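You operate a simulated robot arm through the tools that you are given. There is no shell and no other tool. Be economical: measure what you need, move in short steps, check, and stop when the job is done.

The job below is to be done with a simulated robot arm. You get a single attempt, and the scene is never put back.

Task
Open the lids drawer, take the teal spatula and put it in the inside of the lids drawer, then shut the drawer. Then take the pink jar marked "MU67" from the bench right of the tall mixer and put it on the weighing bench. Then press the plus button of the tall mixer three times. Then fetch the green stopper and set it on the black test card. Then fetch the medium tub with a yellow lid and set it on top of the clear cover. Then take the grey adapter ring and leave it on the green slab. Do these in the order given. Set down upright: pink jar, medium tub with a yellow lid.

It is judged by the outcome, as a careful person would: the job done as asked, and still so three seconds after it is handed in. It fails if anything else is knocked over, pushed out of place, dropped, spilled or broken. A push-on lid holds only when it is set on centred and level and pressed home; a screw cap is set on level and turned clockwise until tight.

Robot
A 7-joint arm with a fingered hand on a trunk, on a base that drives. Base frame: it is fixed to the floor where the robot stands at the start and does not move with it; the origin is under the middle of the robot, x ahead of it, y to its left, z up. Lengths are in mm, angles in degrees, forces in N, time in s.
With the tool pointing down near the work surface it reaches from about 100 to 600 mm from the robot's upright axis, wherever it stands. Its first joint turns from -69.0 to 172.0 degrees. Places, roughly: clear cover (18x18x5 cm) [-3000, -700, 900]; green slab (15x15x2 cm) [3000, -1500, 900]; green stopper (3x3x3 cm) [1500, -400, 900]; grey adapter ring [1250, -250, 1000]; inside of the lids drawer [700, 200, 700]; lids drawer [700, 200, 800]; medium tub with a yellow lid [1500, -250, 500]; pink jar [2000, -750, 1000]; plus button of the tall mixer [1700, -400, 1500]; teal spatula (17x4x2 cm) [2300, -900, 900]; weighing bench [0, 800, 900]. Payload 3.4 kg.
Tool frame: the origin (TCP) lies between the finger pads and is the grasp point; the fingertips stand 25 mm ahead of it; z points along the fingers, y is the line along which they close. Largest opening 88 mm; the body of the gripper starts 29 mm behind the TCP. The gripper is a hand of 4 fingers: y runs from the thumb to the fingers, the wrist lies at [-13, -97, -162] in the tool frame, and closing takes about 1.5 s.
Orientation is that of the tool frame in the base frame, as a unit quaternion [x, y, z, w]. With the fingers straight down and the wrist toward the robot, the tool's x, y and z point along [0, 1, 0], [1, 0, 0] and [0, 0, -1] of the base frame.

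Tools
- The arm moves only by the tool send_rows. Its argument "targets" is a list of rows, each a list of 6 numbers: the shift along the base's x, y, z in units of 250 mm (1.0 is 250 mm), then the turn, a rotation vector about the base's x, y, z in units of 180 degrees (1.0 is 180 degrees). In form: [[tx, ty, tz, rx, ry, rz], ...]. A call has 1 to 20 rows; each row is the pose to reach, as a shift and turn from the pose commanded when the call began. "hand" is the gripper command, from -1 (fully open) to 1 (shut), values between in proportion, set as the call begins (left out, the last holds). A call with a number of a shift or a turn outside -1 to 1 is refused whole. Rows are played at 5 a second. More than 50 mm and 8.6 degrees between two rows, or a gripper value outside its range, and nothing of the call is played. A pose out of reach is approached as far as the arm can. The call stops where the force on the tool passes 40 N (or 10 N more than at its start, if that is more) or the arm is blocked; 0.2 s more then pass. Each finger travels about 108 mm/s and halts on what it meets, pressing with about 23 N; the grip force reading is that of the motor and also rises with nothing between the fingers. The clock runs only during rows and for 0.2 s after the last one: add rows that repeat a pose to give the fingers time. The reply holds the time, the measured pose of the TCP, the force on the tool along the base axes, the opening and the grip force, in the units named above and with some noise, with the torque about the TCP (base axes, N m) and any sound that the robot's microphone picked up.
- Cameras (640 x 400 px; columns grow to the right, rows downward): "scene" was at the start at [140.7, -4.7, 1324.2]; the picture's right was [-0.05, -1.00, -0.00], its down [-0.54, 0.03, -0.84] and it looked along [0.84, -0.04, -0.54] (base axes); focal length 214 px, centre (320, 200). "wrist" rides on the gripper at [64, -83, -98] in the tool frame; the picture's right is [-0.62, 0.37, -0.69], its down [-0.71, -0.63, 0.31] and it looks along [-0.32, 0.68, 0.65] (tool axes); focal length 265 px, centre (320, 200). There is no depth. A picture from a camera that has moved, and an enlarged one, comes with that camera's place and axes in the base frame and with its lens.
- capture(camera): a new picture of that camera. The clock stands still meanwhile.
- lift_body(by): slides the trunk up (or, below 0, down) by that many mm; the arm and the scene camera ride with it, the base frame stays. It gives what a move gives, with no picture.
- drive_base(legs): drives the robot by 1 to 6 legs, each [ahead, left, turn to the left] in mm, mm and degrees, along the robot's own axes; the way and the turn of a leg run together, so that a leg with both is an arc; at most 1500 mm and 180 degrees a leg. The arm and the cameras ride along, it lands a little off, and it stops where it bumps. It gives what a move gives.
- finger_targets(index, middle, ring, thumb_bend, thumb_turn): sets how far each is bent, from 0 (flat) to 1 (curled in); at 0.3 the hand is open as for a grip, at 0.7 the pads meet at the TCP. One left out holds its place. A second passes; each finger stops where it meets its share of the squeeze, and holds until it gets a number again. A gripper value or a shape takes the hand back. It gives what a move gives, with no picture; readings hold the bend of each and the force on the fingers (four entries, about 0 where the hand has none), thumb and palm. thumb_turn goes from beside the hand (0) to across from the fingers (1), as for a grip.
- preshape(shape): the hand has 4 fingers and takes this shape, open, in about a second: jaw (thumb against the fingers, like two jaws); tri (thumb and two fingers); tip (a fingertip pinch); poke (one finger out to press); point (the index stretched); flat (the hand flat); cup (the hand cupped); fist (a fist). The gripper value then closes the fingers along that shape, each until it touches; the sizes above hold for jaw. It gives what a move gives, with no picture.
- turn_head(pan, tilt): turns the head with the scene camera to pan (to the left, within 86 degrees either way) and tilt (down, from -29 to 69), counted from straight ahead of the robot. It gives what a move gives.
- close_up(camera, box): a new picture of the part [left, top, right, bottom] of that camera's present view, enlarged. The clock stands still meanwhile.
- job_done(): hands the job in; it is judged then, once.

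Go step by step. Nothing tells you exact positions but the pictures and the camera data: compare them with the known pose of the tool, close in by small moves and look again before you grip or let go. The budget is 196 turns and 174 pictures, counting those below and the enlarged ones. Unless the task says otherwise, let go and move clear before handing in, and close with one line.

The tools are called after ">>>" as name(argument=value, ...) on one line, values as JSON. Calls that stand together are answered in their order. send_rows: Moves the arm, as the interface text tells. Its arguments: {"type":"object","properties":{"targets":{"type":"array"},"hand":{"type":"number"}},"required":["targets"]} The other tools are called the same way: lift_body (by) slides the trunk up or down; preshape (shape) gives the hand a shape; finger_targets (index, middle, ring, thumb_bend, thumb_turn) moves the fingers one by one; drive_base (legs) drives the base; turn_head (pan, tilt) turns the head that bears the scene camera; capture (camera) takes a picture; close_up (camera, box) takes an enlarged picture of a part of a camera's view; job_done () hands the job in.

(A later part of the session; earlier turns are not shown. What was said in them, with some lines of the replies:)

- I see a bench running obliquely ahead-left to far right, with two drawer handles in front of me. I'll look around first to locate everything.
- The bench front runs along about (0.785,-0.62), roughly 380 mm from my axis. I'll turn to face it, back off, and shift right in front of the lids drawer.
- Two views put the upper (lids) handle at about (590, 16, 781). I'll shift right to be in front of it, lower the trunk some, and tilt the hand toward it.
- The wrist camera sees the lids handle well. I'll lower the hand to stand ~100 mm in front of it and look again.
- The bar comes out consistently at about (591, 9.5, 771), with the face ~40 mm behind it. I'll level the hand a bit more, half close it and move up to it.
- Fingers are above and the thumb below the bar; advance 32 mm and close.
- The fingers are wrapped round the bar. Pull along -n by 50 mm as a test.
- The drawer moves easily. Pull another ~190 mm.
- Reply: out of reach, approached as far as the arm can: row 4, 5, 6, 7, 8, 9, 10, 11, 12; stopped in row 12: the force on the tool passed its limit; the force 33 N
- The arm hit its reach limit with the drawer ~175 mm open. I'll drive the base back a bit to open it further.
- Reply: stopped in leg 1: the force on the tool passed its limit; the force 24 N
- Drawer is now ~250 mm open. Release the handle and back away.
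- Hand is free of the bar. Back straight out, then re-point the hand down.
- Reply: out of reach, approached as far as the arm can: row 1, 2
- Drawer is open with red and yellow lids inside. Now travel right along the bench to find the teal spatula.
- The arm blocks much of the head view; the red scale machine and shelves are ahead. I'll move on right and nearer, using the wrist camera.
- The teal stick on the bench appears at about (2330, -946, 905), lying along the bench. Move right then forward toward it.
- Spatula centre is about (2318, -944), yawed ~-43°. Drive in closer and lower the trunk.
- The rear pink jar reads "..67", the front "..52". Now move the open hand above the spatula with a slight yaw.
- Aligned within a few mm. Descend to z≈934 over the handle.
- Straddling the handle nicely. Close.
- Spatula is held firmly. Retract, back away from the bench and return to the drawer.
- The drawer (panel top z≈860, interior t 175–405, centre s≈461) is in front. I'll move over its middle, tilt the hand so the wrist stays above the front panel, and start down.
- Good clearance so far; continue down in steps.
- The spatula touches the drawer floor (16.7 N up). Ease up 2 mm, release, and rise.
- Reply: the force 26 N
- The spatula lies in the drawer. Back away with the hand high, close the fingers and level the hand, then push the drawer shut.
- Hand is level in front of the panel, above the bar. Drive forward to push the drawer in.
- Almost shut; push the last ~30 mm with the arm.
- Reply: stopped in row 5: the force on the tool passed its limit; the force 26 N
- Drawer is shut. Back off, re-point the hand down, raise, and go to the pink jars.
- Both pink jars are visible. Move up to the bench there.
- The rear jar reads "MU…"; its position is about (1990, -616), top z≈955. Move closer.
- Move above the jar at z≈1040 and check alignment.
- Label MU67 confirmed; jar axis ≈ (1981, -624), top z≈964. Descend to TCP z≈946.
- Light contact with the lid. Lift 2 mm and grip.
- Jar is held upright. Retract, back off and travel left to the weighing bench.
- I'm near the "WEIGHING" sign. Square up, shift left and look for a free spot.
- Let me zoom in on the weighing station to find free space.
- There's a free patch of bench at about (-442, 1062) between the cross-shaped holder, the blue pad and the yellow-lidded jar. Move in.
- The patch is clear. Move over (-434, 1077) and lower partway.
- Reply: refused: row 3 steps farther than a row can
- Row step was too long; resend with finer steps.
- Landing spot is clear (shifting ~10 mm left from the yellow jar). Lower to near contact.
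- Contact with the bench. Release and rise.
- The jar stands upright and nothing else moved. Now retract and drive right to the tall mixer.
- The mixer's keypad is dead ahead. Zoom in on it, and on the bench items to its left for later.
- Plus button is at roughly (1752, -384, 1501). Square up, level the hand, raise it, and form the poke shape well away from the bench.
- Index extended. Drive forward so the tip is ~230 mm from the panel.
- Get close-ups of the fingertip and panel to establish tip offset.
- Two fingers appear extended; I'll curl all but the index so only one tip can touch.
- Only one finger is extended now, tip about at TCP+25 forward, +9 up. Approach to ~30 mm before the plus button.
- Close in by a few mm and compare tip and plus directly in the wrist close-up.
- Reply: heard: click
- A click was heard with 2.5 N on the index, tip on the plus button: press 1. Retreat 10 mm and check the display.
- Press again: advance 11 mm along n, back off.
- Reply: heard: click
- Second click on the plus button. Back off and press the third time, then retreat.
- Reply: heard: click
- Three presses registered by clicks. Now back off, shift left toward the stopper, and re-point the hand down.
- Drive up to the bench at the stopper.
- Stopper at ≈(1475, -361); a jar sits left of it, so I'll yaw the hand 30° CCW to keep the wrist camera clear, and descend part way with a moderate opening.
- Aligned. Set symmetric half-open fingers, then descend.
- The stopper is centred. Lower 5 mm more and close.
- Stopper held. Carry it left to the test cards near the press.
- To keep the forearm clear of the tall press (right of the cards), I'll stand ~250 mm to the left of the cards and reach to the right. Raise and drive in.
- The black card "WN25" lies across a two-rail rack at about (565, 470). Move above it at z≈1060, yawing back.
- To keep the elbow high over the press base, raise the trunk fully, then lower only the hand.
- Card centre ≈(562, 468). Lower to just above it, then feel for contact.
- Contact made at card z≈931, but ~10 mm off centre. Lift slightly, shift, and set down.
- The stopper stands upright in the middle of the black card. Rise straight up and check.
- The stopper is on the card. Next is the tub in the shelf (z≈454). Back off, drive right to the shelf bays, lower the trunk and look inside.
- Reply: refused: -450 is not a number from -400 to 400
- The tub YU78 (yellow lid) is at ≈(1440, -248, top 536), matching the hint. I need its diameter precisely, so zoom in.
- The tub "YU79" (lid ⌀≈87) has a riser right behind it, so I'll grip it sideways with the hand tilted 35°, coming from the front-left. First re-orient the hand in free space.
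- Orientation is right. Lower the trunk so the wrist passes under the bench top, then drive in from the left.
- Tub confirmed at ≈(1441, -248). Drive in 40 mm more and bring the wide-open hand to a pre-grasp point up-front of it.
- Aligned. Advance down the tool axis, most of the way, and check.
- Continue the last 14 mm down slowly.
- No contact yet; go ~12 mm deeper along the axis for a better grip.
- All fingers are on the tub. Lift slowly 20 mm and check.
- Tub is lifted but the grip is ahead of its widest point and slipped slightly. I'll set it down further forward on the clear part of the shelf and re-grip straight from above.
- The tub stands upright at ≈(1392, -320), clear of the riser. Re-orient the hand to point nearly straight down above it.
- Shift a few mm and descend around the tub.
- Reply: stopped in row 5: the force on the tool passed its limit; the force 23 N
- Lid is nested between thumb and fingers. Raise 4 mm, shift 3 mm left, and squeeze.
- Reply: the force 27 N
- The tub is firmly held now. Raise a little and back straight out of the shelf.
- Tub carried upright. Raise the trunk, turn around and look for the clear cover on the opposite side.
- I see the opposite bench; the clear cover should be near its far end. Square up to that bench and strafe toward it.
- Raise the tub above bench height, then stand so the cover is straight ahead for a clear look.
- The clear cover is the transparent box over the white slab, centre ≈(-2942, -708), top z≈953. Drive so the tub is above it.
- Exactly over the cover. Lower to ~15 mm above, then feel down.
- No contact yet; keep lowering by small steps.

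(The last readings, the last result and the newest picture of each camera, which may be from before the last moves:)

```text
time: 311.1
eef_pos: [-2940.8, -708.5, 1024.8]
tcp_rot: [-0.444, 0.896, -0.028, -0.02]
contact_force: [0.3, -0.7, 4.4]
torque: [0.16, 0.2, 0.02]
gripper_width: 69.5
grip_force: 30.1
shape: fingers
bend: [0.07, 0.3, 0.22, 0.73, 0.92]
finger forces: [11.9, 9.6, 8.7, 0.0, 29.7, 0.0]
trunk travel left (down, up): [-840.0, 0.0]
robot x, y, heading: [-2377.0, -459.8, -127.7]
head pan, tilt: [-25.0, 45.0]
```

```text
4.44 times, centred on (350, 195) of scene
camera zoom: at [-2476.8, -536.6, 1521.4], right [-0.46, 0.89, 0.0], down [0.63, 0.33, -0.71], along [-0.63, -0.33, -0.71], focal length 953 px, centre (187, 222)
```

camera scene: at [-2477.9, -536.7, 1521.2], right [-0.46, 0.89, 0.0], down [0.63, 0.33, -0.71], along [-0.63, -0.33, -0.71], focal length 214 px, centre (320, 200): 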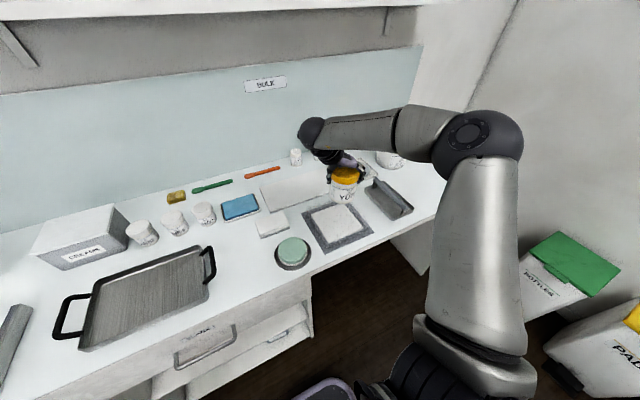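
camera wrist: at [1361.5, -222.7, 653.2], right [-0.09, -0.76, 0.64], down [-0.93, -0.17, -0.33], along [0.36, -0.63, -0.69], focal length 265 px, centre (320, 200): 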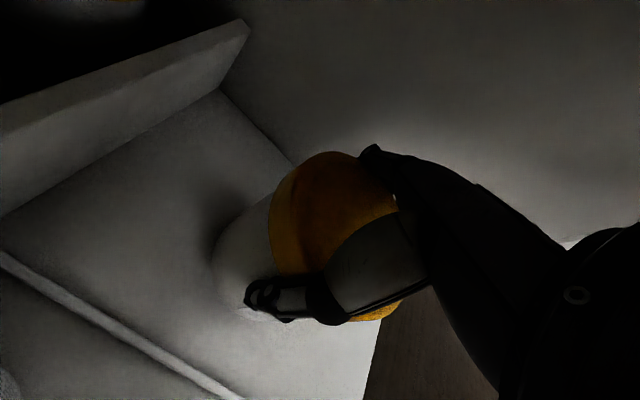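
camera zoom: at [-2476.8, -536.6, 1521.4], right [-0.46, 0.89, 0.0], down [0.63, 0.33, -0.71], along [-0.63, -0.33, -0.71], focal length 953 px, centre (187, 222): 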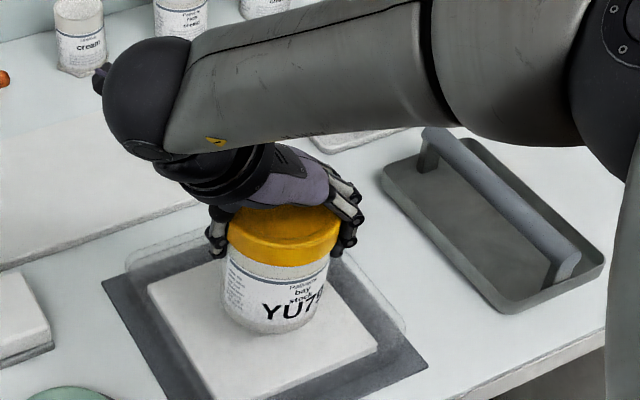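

Contact on the cover (~7 N). Release and rise straight.

>>> finger_targets(index=0.05, middle=0.05, ring=0.05, thumb_bend=0.05)

>>> send_rows(targets=[[0, 0, 0.03, 0, 0, 0], [0, 0, 0.07, 0, 0, 0], [0, 0, 0.14, 0, 0, 0], [0, 0, 0.26, 0, 0, 0], [0, 0, 0.4, 0, 0, 0], [0, 0, 0.5, 0, 0, 0]])

>>> close_up(camera="scene", box=[280, 120, 440, 270])

```text
time: 312.1
eef_pos: [-2941.5, -708.2, 1025.6]
tcp_rot: [-0.443, 0.896, -0.028, -0.021]
contact_force: [-1.2, -0.8, 5.6]
torque: [0.19, 0.26, 0.04]
gripper_width: 128.2
grip_force: 2.7
shape: fingers
bend: [0.04, 0.05, 0.05, 0.05, 0.96]
finger forces: [4.6, 1.5, 0.1, 0.1, 0.1, 0.0]
trunk travel left (down, up): [-840.0, 0.0]
robot x, y, heading: [-2377.9, -457.3, -127.3]
head pan, tilt: [-25.0, 45.0]
```

```text
time: 313.6
eef_pos: [-2941.1, -708.7, 1151.2]
tcp_rot: [-0.443, 0.896, -0.028, -0.02]
contact_force: [-0.7, -0.5, -0.2]
torque: [0.01, 0.01, 0.02]
gripper_width: 126.6
grip_force: 0.2
shape: fingers
bend: [0.05, 0.05, 0.05, 0.05, 0.96]
finger forces: [0.1, 0.0, 0.1, 0.0, 0.0, 0.0]
trunk travel left (down, up): [-840.0, 0.0]
robot x, y, heading: [-2376.9, -459.1, -127.3]
head pan, tilt: [-25.0, 45.0]
```

```text
2.67 times, centred on (360, 195) of scene
camera zoom: at [-2477.3, -536.7, 1521.2], right [-0.46, 0.89, 0.0], down [0.63, 0.33, -0.71], along [-0.63, -0.33, -0.71], focal length 572 px, centre (213, 213)
```

zoom: 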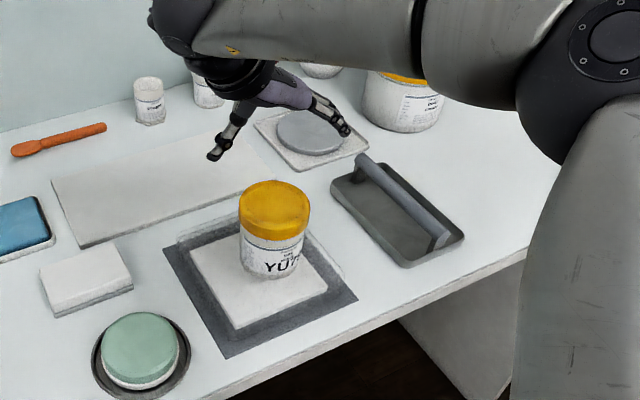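

The tub stands upright on the clear cover. Now return to the first bench for the grey adapter ring, keeping this hand orientation.

>>> drive_base(legs=[[-400, 0, 0], [0, 0, 180], [0, -1230, 0], [1150, 0, 0], [0, -1180, 0]])

>>> turn_head(pan=-20, tilt=40)

>>> capture(camera="scene")

```text
time: 338.4
eef_pos: [706.4, 73.9, 1148.4]
tcp_rot: [0.857, 0.514, 0.012, -0.026]
contact_force: [-13.5, 2.4, -3.9]
torque: [-0.82, -1.81, 1.35]
gripper_width: 126.6
grip_force: 0.1
shape: fingers
bend: [0.05, 0.05, 0.05, 0.05, 0.96]
finger forces: [0.0, 0.0, 0.1, 0.0, 0.0, 0.1]
trunk travel left (down, up): [-840.0, 0.0]
robot x, y, heading: [182.2, -251.4, 59.9]
head pan, tilt: [-25.0, 45.0]
stopped in leg 5: the force on the tool passed its limit (the readings are from after the stop); the commanded pose is now the measured one
```

```text
time: 339.0
eef_pos: [704.9, 73.1, 1149.4]
tcp_rot: [0.859, 0.512, 0.015, -0.027]
contact_force: [-4.4, -1.3, -2.3]
torque: [-0.11, -0.56, 0.49]
gripper_width: 126.5
grip_force: 0.0
shape: fingers
bend: [0.05, 0.05, 0.05, 0.05, 0.96]
finger forces: [0.0, 0.0, 0.0, 0.0, 0.0, 0.0]
trunk travel left (down, up): [-840.0, 0.0]
robot x, y, heading: [185.1, -250.5, 60.2]
head pan, tilt: [-20.0, 40.0]
```

```text
25 pictures are left
camera scene: at [274.6, -154.1, 1528.5], right [0.64, -0.77, 0.0], down [-0.49, -0.41, -0.77], along [0.59, 0.49, -0.64], focal length 214 px, centre (320, 200)
```

scene: 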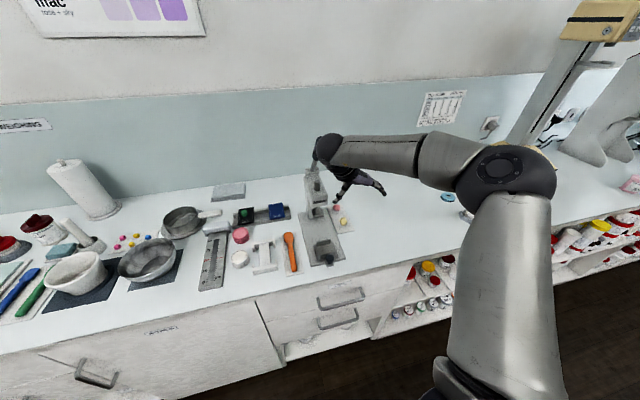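

The hand brushed the press while strafing (the base had drifted closer). Reverse away from it: left, then back, and inspect.

>>> drive_base(legs=[[0, 80, 0], [-350, 0, 0], [0, 0, -7.5]])

>>> turn_head(pan=-15, tilt=30)

>>> capture(camera="scene")

```text
time: 342.6
eef_pos: [497.7, -263.6, 1149.2]
tcp_rot: [0.89, 0.454, 0.016, -0.026]
contact_force: [-0.2, -1.1, 0.1]
torque: [0.03, 0.02, 0.0]
gripper_width: 126.8
grip_force: 0.1
shape: fingers
bend: [0.05, 0.05, 0.05, 0.05, 0.96]
finger forces: [0.0, 0.1, 0.1, 0.0, 0.0, 0.0]
trunk travel left (down, up): [-840.0, 0.0]
robot x, y, heading: [-61.6, -515.5, 52.6]
head pan, tilt: [-20.0, 40.0]
```

```text
time: 343.3
eef_pos: [498.7, -262.7, 1149.3]
tcp_rot: [0.89, 0.454, 0.016, -0.026]
contact_force: [0.2, 0.2, 0.2]
torque: [0.0, 0.02, 0.02]
gripper_width: 126.8
grip_force: 0.0
shape: fingers
bend: [0.05, 0.05, 0.05, 0.05, 0.96]
finger forces: [0.1, 0.0, 0.0, 0.1, 0.0, 0.0]
trunk travel left (down, up): [-840.0, 0.0]
robot x, y, heading: [-59.4, -515.1, 52.0]
head pan, tilt: [-15.0, 30.0]
```

```text
24 pictures are left
camera scene: at [41.6, -421.9, 1543.7], right [0.61, -0.79, 0.0], down [-0.4, -0.3, -0.87], along [0.69, 0.53, -0.5], focal length 214 px, centre (320, 200)
```

scene: 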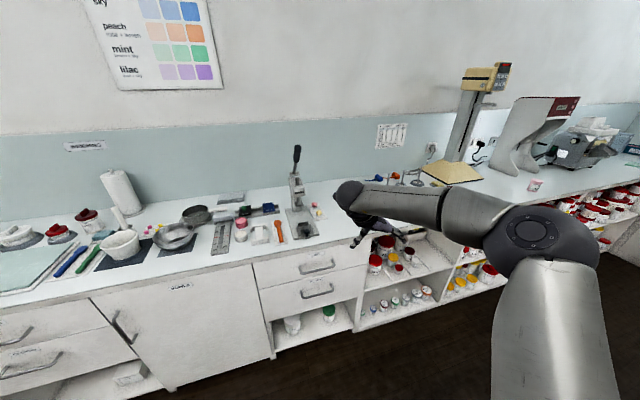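

>>> close_up(camera="scene", box=[230, 130, 350, 260])

```text
3.08 times, centred on (290, 195) of scene
camera zoom: at [41.6, -421.9, 1543.7], right [0.61, -0.79, 0.0], down [-0.4, -0.3, -0.87], along [0.69, 0.53, -0.5], focal length 660 px, centre (412, 215)
```

zoom: 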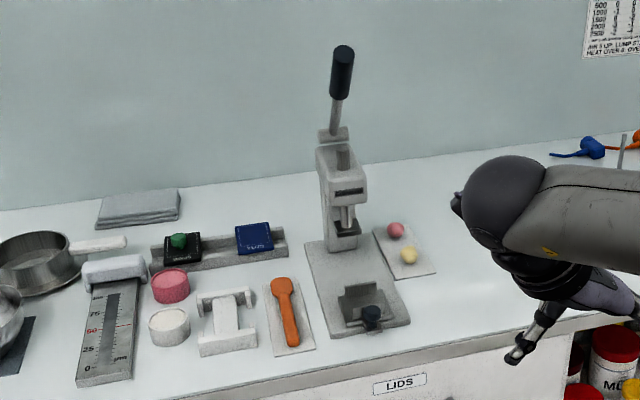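

The press looks unmoved and upright. Now strafe right well clear of the bench, verify pose, then go in.

>>> drive_base(legs=[[0, -594, 0]])

```text
time: 346.7
eef_pos: [977.8, -632.3, 1149.2]
tcp_rot: [0.89, 0.455, 0.017, -0.025]
contact_force: [0.5, -0.5, -0.2]
torque: [0.0, -0.02, 0.0]
gripper_width: 127.0
grip_force: 0.0
shape: fingers
bend: [0.05, 0.05, 0.05, 0.05, 0.96]
finger forces: [0.1, 0.1, 0.1, 0.0, 0.0, 0.0]
trunk travel left (down, up): [-840.0, 0.0]
robot x, y, heading: [420.1, -886.8, 52.6]
head pan, tilt: [-15.0, 30.0]
```

>>> drive_base(legs=[[560, 0, 0]])

>>> capture(camera="wrist")

>>> turn_head(pan=-30, tilt=45)

>>> capture(camera="scene")

```text
time: 349.9
eef_pos: [1328.1, -192.9, 1149.3]
tcp_rot: [0.893, 0.448, 0.017, -0.026]
contact_force: [0.1, -0.4, -1.2]
torque: [-0.02, 0.0, -0.03]
gripper_width: 126.8
grip_force: 0.0
shape: fingers
bend: [0.05, 0.05, 0.05, 0.05, 0.96]
finger forces: [0.0, 0.1, 0.1, 0.0, 0.0, 0.0]
trunk travel left (down, up): [-840.0, 0.0]
robot x, y, heading: [764.1, -436.0, 51.7]
head pan, tilt: [-15.0, 30.0]
```

```text
22 pictures are left
camera wrist: at [1298.3, -98.7, 1253.6], right [-0.08, -0.76, 0.65], down [-0.93, -0.18, -0.32], along [0.36, -0.63, -0.69], focal length 265 px, centre (320, 200)
```

wrist: 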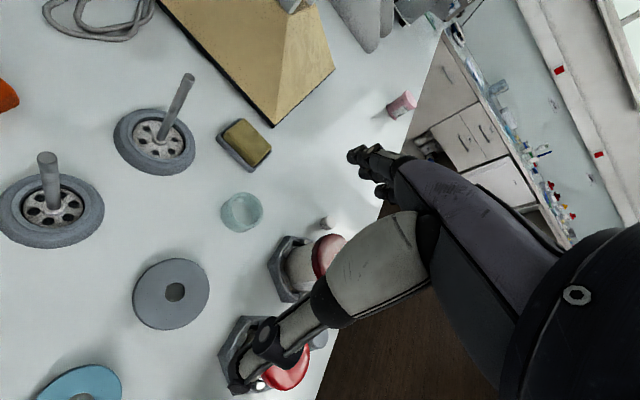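

```text
time: 350.7
eef_pos: [1327.9, -194.4, 1149.2]
tcp_rot: [0.893, 0.449, 0.015, -0.026]
contact_force: [0.1, -0.2, -0.2]
torque: [-0.04, 0.02, 0.0]
gripper_width: 126.8
grip_force: 0.0
shape: fingers
bend: [0.05, 0.05, 0.05, 0.05, 0.96]
finger forces: [0.0, 0.0, 0.0, 0.0, 0.0, 0.0]
trunk travel left (down, up): [-840.0, 0.0]
robot x, y, heading: [763.5, -438.6, 51.8]
head pan, tilt: [-30.0, 45.0]
```

```text
21 pictures are left
camera scene: at [872.5, -371.1, 1521.2], right [0.37, -0.93, 0.0], down [-0.66, -0.26, -0.71], along [0.66, 0.26, -0.71], focal length 214 px, centre (320, 200)
```

scene: 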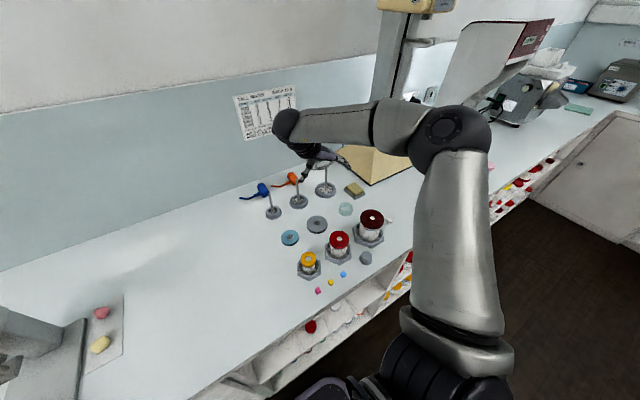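

Ring centre ≈(1322, -181), two cameras agree. Set a ~110 mm opening and descend to z≈985.

>>> finger_targets(index=0.16, middle=0.16, ring=0.16, thumb_bend=0.16, thumb_turn=1)

>>> send_rows(targets=[[-0.024, 0.052, -0.1, 0, 0, 0], [-0.024, 0.052, -0.25, 0, 0, 0], [-0.024, 0.052, -0.4, 0, 0, 0], [-0.024, 0.052, -0.55, 0, 0, 0], [-0.024, 0.052, -0.66, 0, 0, 0], [-0.024, 0.052, -0.66, 0, 0, 0]])

>>> capture(camera="wrist")

>>> close_up(camera="scene", box=[250, 130, 410, 290])

```text
time: 351.7
eef_pos: [1328.0, -194.2, 1149.3]
tcp_rot: [0.893, 0.449, 0.017, -0.026]
contact_force: [-0.3, -0.4, 1.0]
torque: [0.01, -0.01, 0.02]
gripper_width: 111.3
grip_force: 0.0
shape: fingers
bend: [0.16, 0.16, 0.16, 0.16, 0.96]
finger forces: [0.1, 0.0, 0.0, 0.0, 0.0, 0.0]
trunk travel left (down, up): [-840.0, 0.0]
robot x, y, heading: [765.7, -438.3, 51.9]
head pan, tilt: [-30.0, 45.0]
```

```text
time: 353.1
eef_pos: [1323.3, -180.0, 982.1]
tcp_rot: [0.893, 0.448, 0.017, -0.026]
contact_force: [0.2, 0.3, 0.7]
torque: [-0.01, -0.01, 0.01]
gripper_width: 111.1
grip_force: 0.0
shape: fingers
bend: [0.16, 0.16, 0.16, 0.16, 0.96]
finger forces: [0.0, 0.0, 0.0, 0.0, 0.0, 0.0]
trunk travel left (down, up): [-840.0, 0.0]
robot x, y, heading: [761.8, -440.8, 51.9]
head pan, tilt: [-30.0, 45.0]
```

```text
20 pictures are left
camera wrist: at [1293.1, -84.4, 1086.8], right [-0.08, -0.76, 0.65], down [-0.93, -0.18, -0.32], along [0.36, -0.63, -0.69], focal length 265 px, centre (320, 200)
```

wrist: 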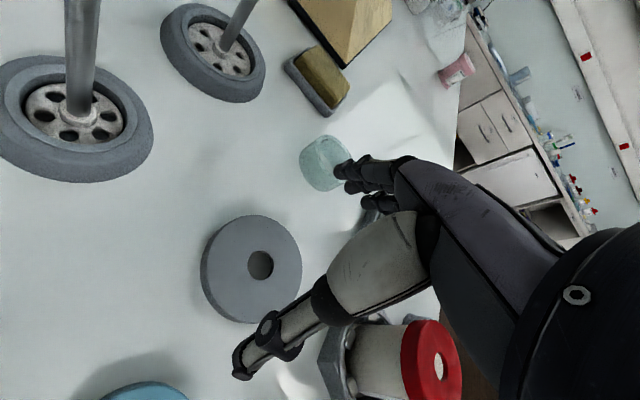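

```text
2.50 times, centred on (330, 210) of scene
camera zoom: at [872.3, -371.3, 1521.2], right [0.37, -0.93, 0.0], down [-0.66, -0.26, -0.71], along [0.66, 0.26, -0.71], focal length 536 px, centre (295, 175)
```

zoom: 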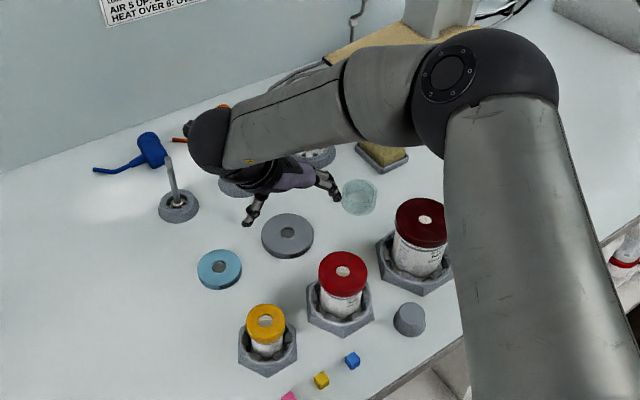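

Aligned over the ring. Descend to z≈930.

>>> send_rows(targets=[[-0.008, -0.004, -0.07, 0, 0, 0], [-0.008, -0.004, -0.14, 0, 0, 0], [-0.008, -0.004, -0.19, 0, 0, 0], [-0.008, -0.004, -0.21, 0, 0, 0], [-0.008, -0.004, -0.21, 0, 0, 0]])

>>> capture(camera="wrist")

```text
time: 354.3
eef_pos: [1320.6, -180.5, 931.5]
tcp_rot: [0.893, 0.449, 0.016, -0.026]
contact_force: [-0.7, -0.6, -0.2]
torque: [0.03, 0.01, -0.01]
gripper_width: 110.8
grip_force: 0.1
shape: fingers
bend: [0.16, 0.16, 0.16, 0.16, 0.96]
finger forces: [0.1, 0.0, 0.1, 0.0, 0.0, 0.0]
trunk travel left (down, up): [-840.0, 0.0]
robot x, y, heading: [763.8, -439.1, 51.7]
head pan, tilt: [-30.0, 45.0]
```

```text
18 pictures are left
camera wrist: at [1290.3, -85.9, 1035.8], right [-0.08, -0.76, 0.65], down [-0.93, -0.18, -0.32], along [0.36, -0.63, -0.69], focal length 265 px, centre (320, 200)
```

wrist: 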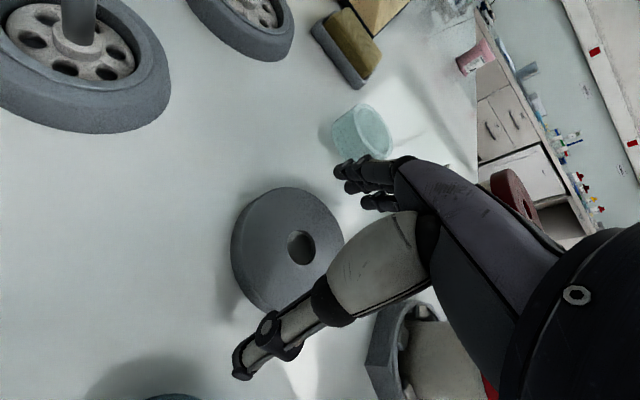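

>>> send_rows(targets=[[0, 0, -0.01, 0, 0, 0], [0, 0, -0.02, 0, 0, 0], [0, 0, -0.02, 0, 0, 0]])

>>> finger_targets(index=0.32, middle=0.32, ring=0.32, thumb_bend=0.32)

>>> finger_targets(index=0.8, middle=0.8, ring=0.8, thumb_bend=0.8)

>>> capture(camera="wrist")

```text
time: 355.1
eef_pos: [1319.4, -181.1, 925.2]
tcp_rot: [0.893, 0.449, 0.016, -0.026]
contact_force: [0.3, -0.5, 0.0]
torque: [0.02, 0.01, -0.03]
gripper_width: 111.1
grip_force: 0.0
shape: fingers
bend: [0.16, 0.16, 0.16, 0.16, 0.96]
finger forces: [0.0, 0.0, 0.0, 0.0, 0.1, 0.1]
trunk travel left (down, up): [-840.0, 0.0]
robot x, y, heading: [766.8, -441.0, 51.7]
head pan, tilt: [-30.0, 45.0]
```

```text
time: 356.1
eef_pos: [1320.2, -182.3, 927.2]
tcp_rot: [0.893, 0.45, 0.016, -0.027]
contact_force: [1.8, 0.0, 7.4]
torque: [-0.37, -0.34, 0.03]
gripper_width: 81.3
grip_force: 4.5
shape: fingers
bend: [0.32, 0.29, 0.32, 0.32, 0.98]
finger forces: [0.2, 8.4, 0.0, 0.0, 0.0, 0.0]
trunk travel left (down, up): [-840.0, 0.0]
robot x, y, heading: [764.3, -440.3, 51.7]
head pan, tilt: [-30.0, 45.0]
```

```text
time: 357.1
eef_pos: [1318.5, -181.5, 927.8]
tcp_rot: [0.893, 0.449, 0.017, -0.026]
contact_force: [2.3, -2.5, 13.3]
torque: [-0.18, -0.38, 0.0]
gripper_width: 72.8
grip_force: 22.1
shape: fingers
bend: [0.37, 0.39, 0.47, 0.35, 0.99]
finger forces: [13.7, 7.6, 7.4, 0.0, 16.2, 0.1]
trunk travel left (down, up): [-840.0, 0.0]
robot x, y, heading: [767.8, -439.3, 51.7]
head pan, tilt: [-30.0, 45.0]
```

```text
17 pictures are left
camera wrist: at [1288.9, -87.7, 1031.5], right [-0.08, -0.76, 0.65], down [-0.93, -0.18, -0.32], along [0.36, -0.63, -0.69], focal length 265 px, centre (320, 200)
```

wrist: 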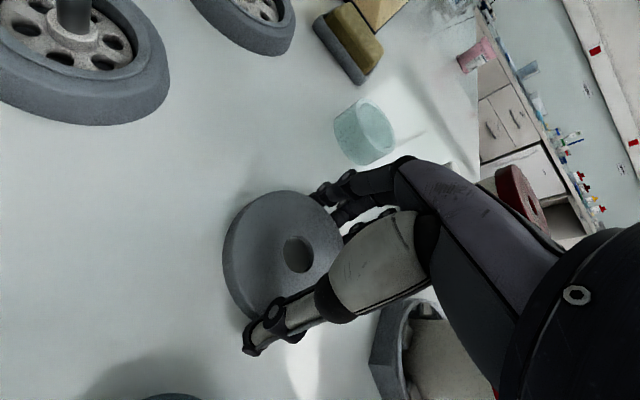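

Gripped across its rim. Lift gently and check.

>>> send_rows(targets=[[0, 0, 0.02, 0, 0, 0], [0, 0, 0.05, 0, 0, 0], [0, 0, 0.1, 0, 0, 0], [0, 0, 0.16, 0, 0, 0], [0, 0, 0.24, 0, 0, 0], [0, 0, 0.24, 0, 0, 0]])

>>> capture(camera="wrist")

```text
time: 358.5
eef_pos: [1318.7, -180.5, 985.7]
tcp_rot: [0.893, 0.449, 0.015, -0.026]
contact_force: [-0.1, 0.0, 0.2]
torque: [-0.02, -0.01, -0.03]
gripper_width: 71.4
grip_force: 17.9
shape: fingers
bend: [0.39, 0.4, 0.49, 0.34, 0.99]
finger forces: [5.8, 6.5, 6.5, 0.1, 16.5, 0.1]
trunk travel left (down, up): [-840.0, 0.0]
robot x, y, heading: [762.4, -441.5, 51.8]
head pan, tilt: [-30.0, 45.0]
```

```text
16 pictures are left
camera wrist: at [1287.9, -85.3, 1090.3], right [-0.08, -0.76, 0.65], down [-0.93, -0.18, -0.32], along [0.36, -0.63, -0.69], focal length 265 px, centre (320, 200)
```

wrist: 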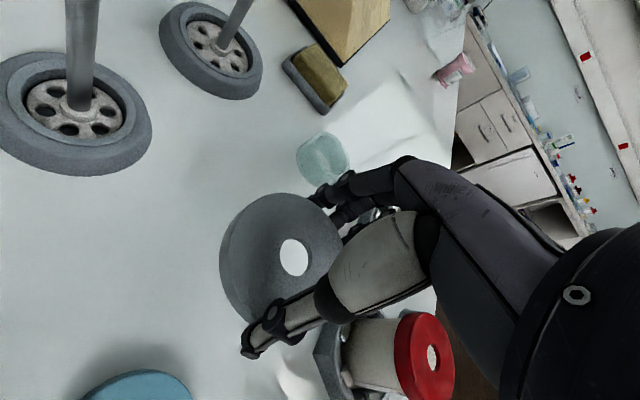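

Ring is held. Raise it, back off, and travel right to the green slab in two checked legs.

>>> send_rows(targets=[[0, 0, 0.15, 0, 0, 0], [0, 0, 0.3, 0, 0, 0], [0, 0, 0.45, 0, 0, 0]])

>>> drive_base(legs=[[-470, 0, 0.7], [0, -1050, 0]])

```text
time: 359.3
eef_pos: [1316.7, -183.3, 1101.8]
tcp_rot: [0.893, 0.449, 0.017, -0.025]
contact_force: [0.1, -0.4, -0.2]
torque: [0.0, 0.02, 0.02]
gripper_width: 71.8
grip_force: 17.8
shape: fingers
bend: [0.39, 0.4, 0.49, 0.34, 0.99]
finger forces: [5.8, 6.6, 6.5, 0.1, 16.3, 0.0]
trunk travel left (down, up): [-840.0, 0.0]
robot x, y, heading: [770.6, -438.7, 51.8]
head pan, tilt: [-30.0, 45.0]
```

```text
time: 367.1
eef_pos: [1863.4, -1168.9, 1099.8]
tcp_rot: [0.885, 0.465, 0.016, -0.026]
contact_force: [0.5, -0.7, 0.3]
torque: [-0.03, 0.01, 0.0]
gripper_width: 71.5
grip_force: 17.7
shape: fingers
bend: [0.39, 0.4, 0.49, 0.34, 0.99]
finger forces: [5.9, 6.6, 6.4, 0.0, 16.3, 0.1]
trunk travel left (down, up): [-840.0, 0.0]
robot x, y, heading: [1317.6, -1444.9, 53.7]
head pan, tilt: [-30.0, 45.0]
```

>>> drive_base(legs=[[0, 0, -1.5], [0, -1050, 0]])

>>> turn_head(pan=-20, tilt=40)

>>> capture(camera="scene")

```text
time: 373.0
eef_pos: [2718.7, -1862.3, 1101.1]
tcp_rot: [0.896, 0.444, 0.016, -0.026]
contact_force: [0.1, 0.8, 0.8]
torque: [0.01, -0.01, 0.03]
gripper_width: 71.4
grip_force: 17.1
shape: fingers
bend: [0.39, 0.4, 0.49, 0.34, 0.99]
finger forces: [6.0, 6.6, 6.4, 0.1, 16.2, 0.0]
trunk travel left (down, up): [-840.0, 0.0]
robot x, y, heading: [2159.7, -2113.7, 51.2]
head pan, tilt: [-30.0, 45.0]
```

```text
time: 373.8
eef_pos: [2717.3, -1862.0, 1100.6]
tcp_rot: [0.895, 0.445, 0.016, -0.025]
contact_force: [-0.7, 0.1, -0.6]
torque: [0.04, -0.01, 0.0]
gripper_width: 71.5
grip_force: 17.5
shape: fingers
bend: [0.39, 0.4, 0.49, 0.34, 0.99]
finger forces: [5.8, 6.5, 6.4, 0.0, 16.2, 0.1]
trunk travel left (down, up): [-840.0, 0.0]
robot x, y, heading: [2159.7, -2109.8, 51.0]
head pan, tilt: [-20.0, 40.0]
```

```text
15 pictures are left
camera scene: at [2267.3, -2031.4, 1528.4], right [0.52, -0.86, 0.0], down [-0.55, -0.33, -0.77], along [0.66, 0.39, -0.64], focal length 214 px, centre (320, 200)
```

scene: 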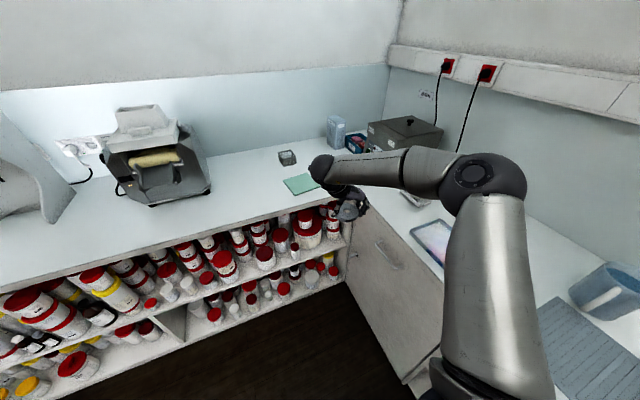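

The green slab is at ≈(2958, -1510). Drive in so the ring is over it.

>>> drive_base(legs=[[0, 30, 1], [400, 0, 0]])

>>> capture(camera="wrist")

>>> capture(camera="scene")

```text
time: 376.6
eef_pos: [2924.3, -1513.3, 1101.2]
tcp_rot: [0.888, 0.459, 0.017, -0.026]
contact_force: [0.1, -0.8, -0.4]
torque: [-0.02, -0.03, -0.01]
gripper_width: 71.3
grip_force: 17.5
shape: fingers
bend: [0.39, 0.4, 0.49, 0.34, 0.99]
finger forces: [5.9, 6.6, 6.3, 0.1, 16.3, 0.1]
trunk travel left (down, up): [-840.0, 0.0]
robot x, y, heading: [2374.2, -1782.5, 53.0]
head pan, tilt: [-20.0, 40.0]
```

```text
14 pictures are left
camera wrist: at [2892.5, -1419.5, 1205.1], right [-0.06, -0.76, 0.65], down [-0.93, -0.2, -0.32], along [0.37, -0.62, -0.69], focal length 265 px, centre (320, 200)
```

wrist: 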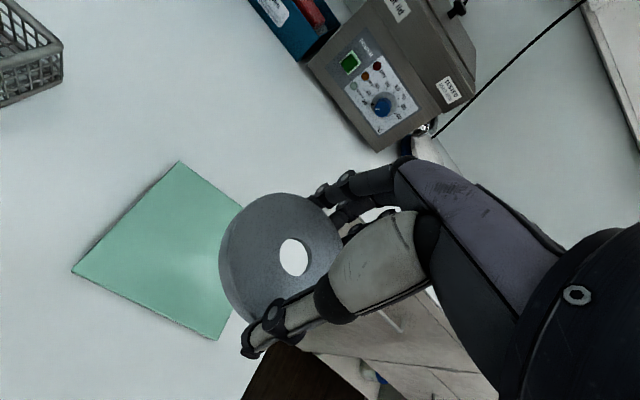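

```text
13 pictures are left
camera scene: at [2479.2, -1697.7, 1528.4], right [0.54, -0.84, 0.0], down [-0.54, -0.35, -0.77], along [0.64, 0.42, -0.64], focal length 214 px, centre (320, 200)
```

scene: 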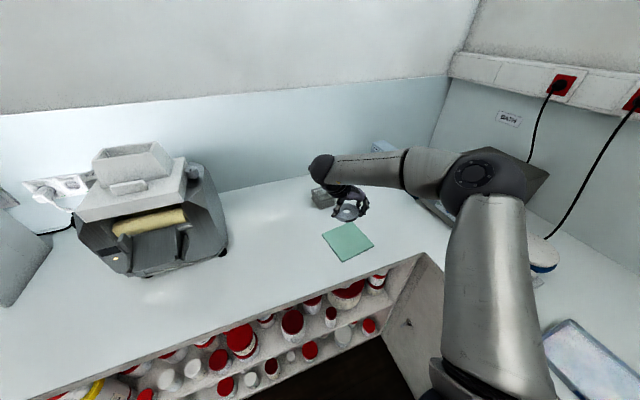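

Shift over the slab centre and lower part way.

>>> send_rows(targets=[[0.05, 0.02, -0.08, 0, 0, 0], [0.108, 0.042, -0.2, 0, 0, 0], [0.108, 0.042, -0.35, 0, 0, 0], [0.108, 0.042, -0.48, 0, 0, 0], [0.108, 0.042, -0.48, 0, 0, 0]])

>>> capture(camera="wrist")

>>> close_up(camera="scene", box=[280, 160, 420, 280])

```text
time: 377.9
eef_pos: [2950.4, -1506.8, 980.6]
tcp_rot: [0.888, 0.459, 0.016, -0.026]
contact_force: [-0.4, 0.1, -1.2]
torque: [-0.04, 0.0, 0.0]
gripper_width: 71.4
grip_force: 17.7
shape: fingers
bend: [0.39, 0.4, 0.49, 0.34, 0.99]
finger forces: [6.0, 6.6, 6.3, 0.1, 16.1, 0.0]
trunk travel left (down, up): [-840.0, 0.0]
robot x, y, heading: [2376.3, -1785.3, 53.0]
head pan, tilt: [-20.0, 40.0]
```

```text
12 pictures are left
camera wrist: at [2917.9, -1411.3, 1085.0], right [-0.06, -0.76, 0.65], down [-0.93, -0.2, -0.32], along [0.37, -0.62, -0.69], focal length 265 px, centre (320, 200)
```

wrist: 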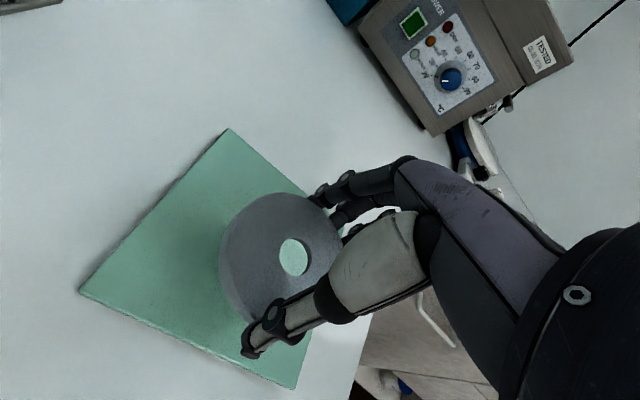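

```text
3.33 times, centred on (350, 220) of scene
camera zoom: at [2478.9, -1698.0, 1528.5], right [0.54, -0.84, 0.0], down [-0.54, -0.35, -0.77], along [0.64, 0.42, -0.64], focal length 715 px, centre (220, 133)
```

zoom: 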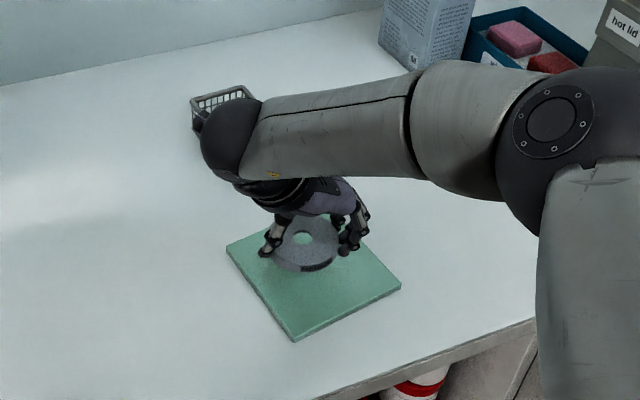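

Well centred. Lower to the slab in small steps.

>>> send_rows(targets=[[-0.016, 0.012, -0.06, 0, 0, 0], [-0.016, 0.012, -0.11, 0, 0, 0], [-0.016, 0.012, -0.125, 0, 0, 0], [-0.016, 0.012, -0.125, 0, 0, 0]])

>>> send_rows(targets=[[0, 0, -0.01, 0, 0, 0], [0, 0, -0.01, 0, 0, 0]])

```text
time: 378.9
eef_pos: [2946.9, -1500.5, 949.1]
tcp_rot: [0.888, 0.459, 0.015, -0.027]
contact_force: [1.0, -0.2, 0.3]
torque: [-0.04, 0.0, 0.0]
gripper_width: 71.1
grip_force: 17.5
shape: fingers
bend: [0.39, 0.4, 0.49, 0.34, 0.99]
finger forces: [5.7, 6.6, 6.4, 0.1, 16.1, 0.1]
trunk travel left (down, up): [-840.0, 0.0]
robot x, y, heading: [2375.2, -1784.3, 53.0]
head pan, tilt: [-20.0, 40.0]
```

```text
time: 379.4
eef_pos: [2946.9, -1502.1, 947.2]
tcp_rot: [0.888, 0.458, 0.016, -0.027]
contact_force: [-0.2, 0.4, 0.2]
torque: [0.04, 0.0, 0.02]
gripper_width: 71.4
grip_force: 17.8
shape: fingers
bend: [0.39, 0.4, 0.49, 0.34, 0.99]
finger forces: [5.8, 6.6, 6.2, 0.0, 16.0, 0.1]
trunk travel left (down, up): [-840.0, 0.0]
robot x, y, heading: [2374.2, -1781.7, 52.9]
head pan, tilt: [-20.0, 40.0]
```

>>> send_rows(targets=[[0, 0, -0.01, 0, 0, 0], [0, 0, -0.016, 0, 0, 0], [0, 0, -0.016, 0, 0, 0]])

>>> close_up(camera="wrist", box=[60, 120, 400, 400])

```text
time: 380.2
eef_pos: [2947.8, -1500.8, 942.9]
tcp_rot: [0.888, 0.459, 0.015, -0.026]
contact_force: [0.8, 0.9, -0.2]
torque: [0.02, 0.0, -0.02]
gripper_width: 71.6
grip_force: 17.4
shape: fingers
bend: [0.39, 0.4, 0.49, 0.34, 0.99]
finger forces: [5.8, 6.7, 6.3, 0.0, 16.0, 0.0]
trunk travel left (down, up): [-840.0, 0.0]
robot x, y, heading: [2375.7, -1783.3, 52.8]
head pan, tilt: [-20.0, 40.0]
```

```text
1.43 times, centred on (230, 260) of wrist
camera zoom: at [2916.2, -1406.0, 1047.0], right [-0.06, -0.76, 0.65], down [-0.93, -0.2, -0.32], along [0.37, -0.62, -0.69], focal length 379 px, centre (449, 114)
```

zoom: 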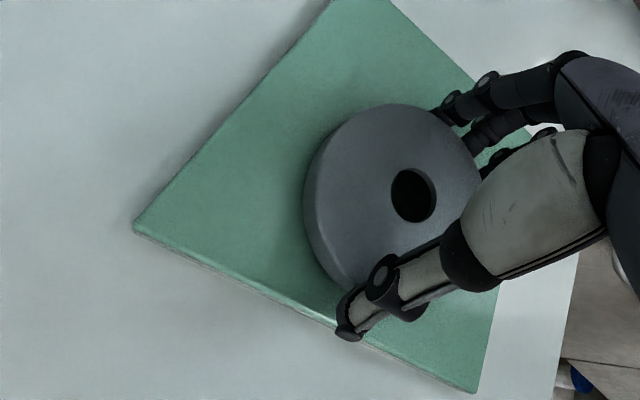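

Still no contact; continue.

>>> send_rows(targets=[[0, 0, -0.01, 0, 0, 0], [0, 0, -0.018, 0, 0, 0], [0, 0, -0.018, 0, 0, 0]])

>>> send_rows(targets=[[0, 0, -0.008, 0, 0, 0], [0, 0, -0.012, 0, 0, 0], [0, 0, -0.012, 0, 0, 0]])

```text
time: 381.1
eef_pos: [2946.7, -1501.5, 938.7]
tcp_rot: [0.888, 0.459, 0.016, -0.025]
contact_force: [0.0, 0.1, 0.9]
torque: [0.05, 0.02, 0.02]
gripper_width: 71.4
grip_force: 17.6
shape: fingers
bend: [0.39, 0.4, 0.49, 0.34, 0.99]
finger forces: [6.1, 6.8, 6.3, 0.1, 16.5, 0.1]
trunk travel left (down, up): [-840.0, 0.0]
robot x, y, heading: [2377.5, -1781.9, 53.0]
head pan, tilt: [-20.0, 40.0]
```

```text
time: 381.9
eef_pos: [2946.1, -1501.6, 938.4]
tcp_rot: [0.888, 0.46, 0.018, -0.026]
contact_force: [2.4, -1.2, 15.4]
torque: [-0.11, -0.42, -0.03]
gripper_width: 71.7
grip_force: 22.8
shape: fingers
bend: [0.38, 0.4, 0.49, 0.35, 0.99]
finger forces: [16.0, 7.3, 6.4, 0.1, 15.3, 0.0]
trunk travel left (down, up): [-840.0, 0.0]
robot x, y, heading: [2377.3, -1785.7, 52.8]
head pan, tilt: [-20.0, 40.0]
```

Contact with the slab (15 N). Ease up 2 mm, release, and rise.

>>> send_rows(targets=[[0, 0, 0.01, 0, 0, 0], [0, 0, 0.01, 0, 0, 0]])

>>> finger_targets(index=0.1, middle=0.1, ring=0.1, thumb_bend=0.1)

>>> send_rows(targets=[[0, 0, 0.05, 0, 0, 0], [0, 0, 0.15, 0, 0, 0], [0, 0, 0.3, 0, 0, 0], [0, 0, 0.45, 0, 0, 0], [0, 0, 0.6, 0, 0, 0]])

>>> capture(camera="wrist")

```text
time: 382.4
eef_pos: [2946.1, -1503.0, 938.9]
tcp_rot: [0.888, 0.458, 0.015, -0.028]
contact_force: [0.3, 0.7, 7.2]
torque: [0.07, -0.21, 0.0]
gripper_width: 71.6
grip_force: 18.9
shape: fingers
bend: [0.38, 0.4, 0.49, 0.35, 0.99]
finger forces: [9.7, 6.5, 5.8, 0.1, 15.0, 0.0]
trunk travel left (down, up): [-840.0, 0.0]
robot x, y, heading: [2377.9, -1781.2, 53.1]
head pan, tilt: [-20.0, 40.0]
```

```text
time: 383.4
eef_pos: [2947.0, -1502.1, 939.3]
tcp_rot: [0.888, 0.458, 0.016, -0.026]
contact_force: [-0.5, -0.7, 0.3]
torque: [-0.05, -0.01, -0.01]
gripper_width: 120.2
grip_force: 0.0
shape: fingers
bend: [0.1, 0.1, 0.1, 0.1, 0.96]
finger forces: [0.1, 0.0, 0.0, 0.0, 0.1, 0.0]
trunk travel left (down, up): [-840.0, 0.0]
robot x, y, heading: [2375.4, -1783.2, 52.6]
head pan, tilt: [-20.0, 40.0]
```

```text
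time: 384.6
eef_pos: [2947.2, -1501.1, 1087.1]
tcp_rot: [0.888, 0.459, 0.017, -0.026]
contact_force: [-0.2, -0.8, 0.3]
torque: [0.01, 0.02, -0.01]
gripper_width: 120.2
grip_force: 0.0
shape: fingers
bend: [0.1, 0.1, 0.1, 0.1, 0.96]
finger forces: [0.0, 0.0, 0.0, 0.1, 0.0, 0.0]
trunk travel left (down, up): [-840.0, 0.0]
robot x, y, heading: [2375.9, -1777.7, 52.9]
head pan, tilt: [-20.0, 40.0]
```

```text
9 pictures are left
camera wrist: at [2915.3, -1407.3, 1192.4], right [-0.06, -0.76, 0.65], down [-0.93, -0.2, -0.32], along [0.37, -0.62, -0.69], focal length 265 px, centre (320, 200)
```

wrist: 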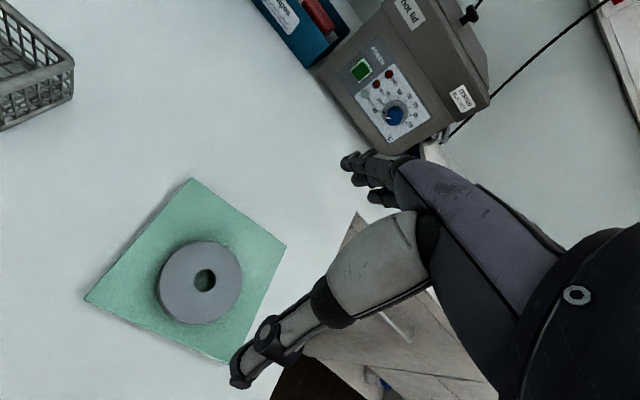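

The ring lies fully on the green slab. Back clear of the bench and finish.

>>> drive_base(legs=[[-300, 0, 0]])

>>> job_done()

```text
time: 386.7
eef_pos: [2768.3, -1740.6, 1085.7]
tcp_rot: [0.889, 0.458, 0.017, -0.026]
contact_force: [0.0, 0.1, 0.2]
torque: [0.03, 0.03, 0.0]
gripper_width: 120.2
grip_force: 0.1
shape: fingers
bend: [0.1, 0.1, 0.1, 0.1, 0.96]
finger forces: [0.1, 0.1, 0.0, 0.0, 0.0, 0.0]
trunk travel left (down, up): [-840.0, 0.0]
robot x, y, heading: [2198.4, -2019.1, 53.0]
head pan, tilt: [-20.0, 40.0]
```

```text
The job is handed in.
```

All six steps were done in the order given and the job is handed in. One problem on the way: the hand bumped the press on the first bench while I was driving back for the ring; in the picture afterwards it stood upright and looked unmoved, judged by eye only.
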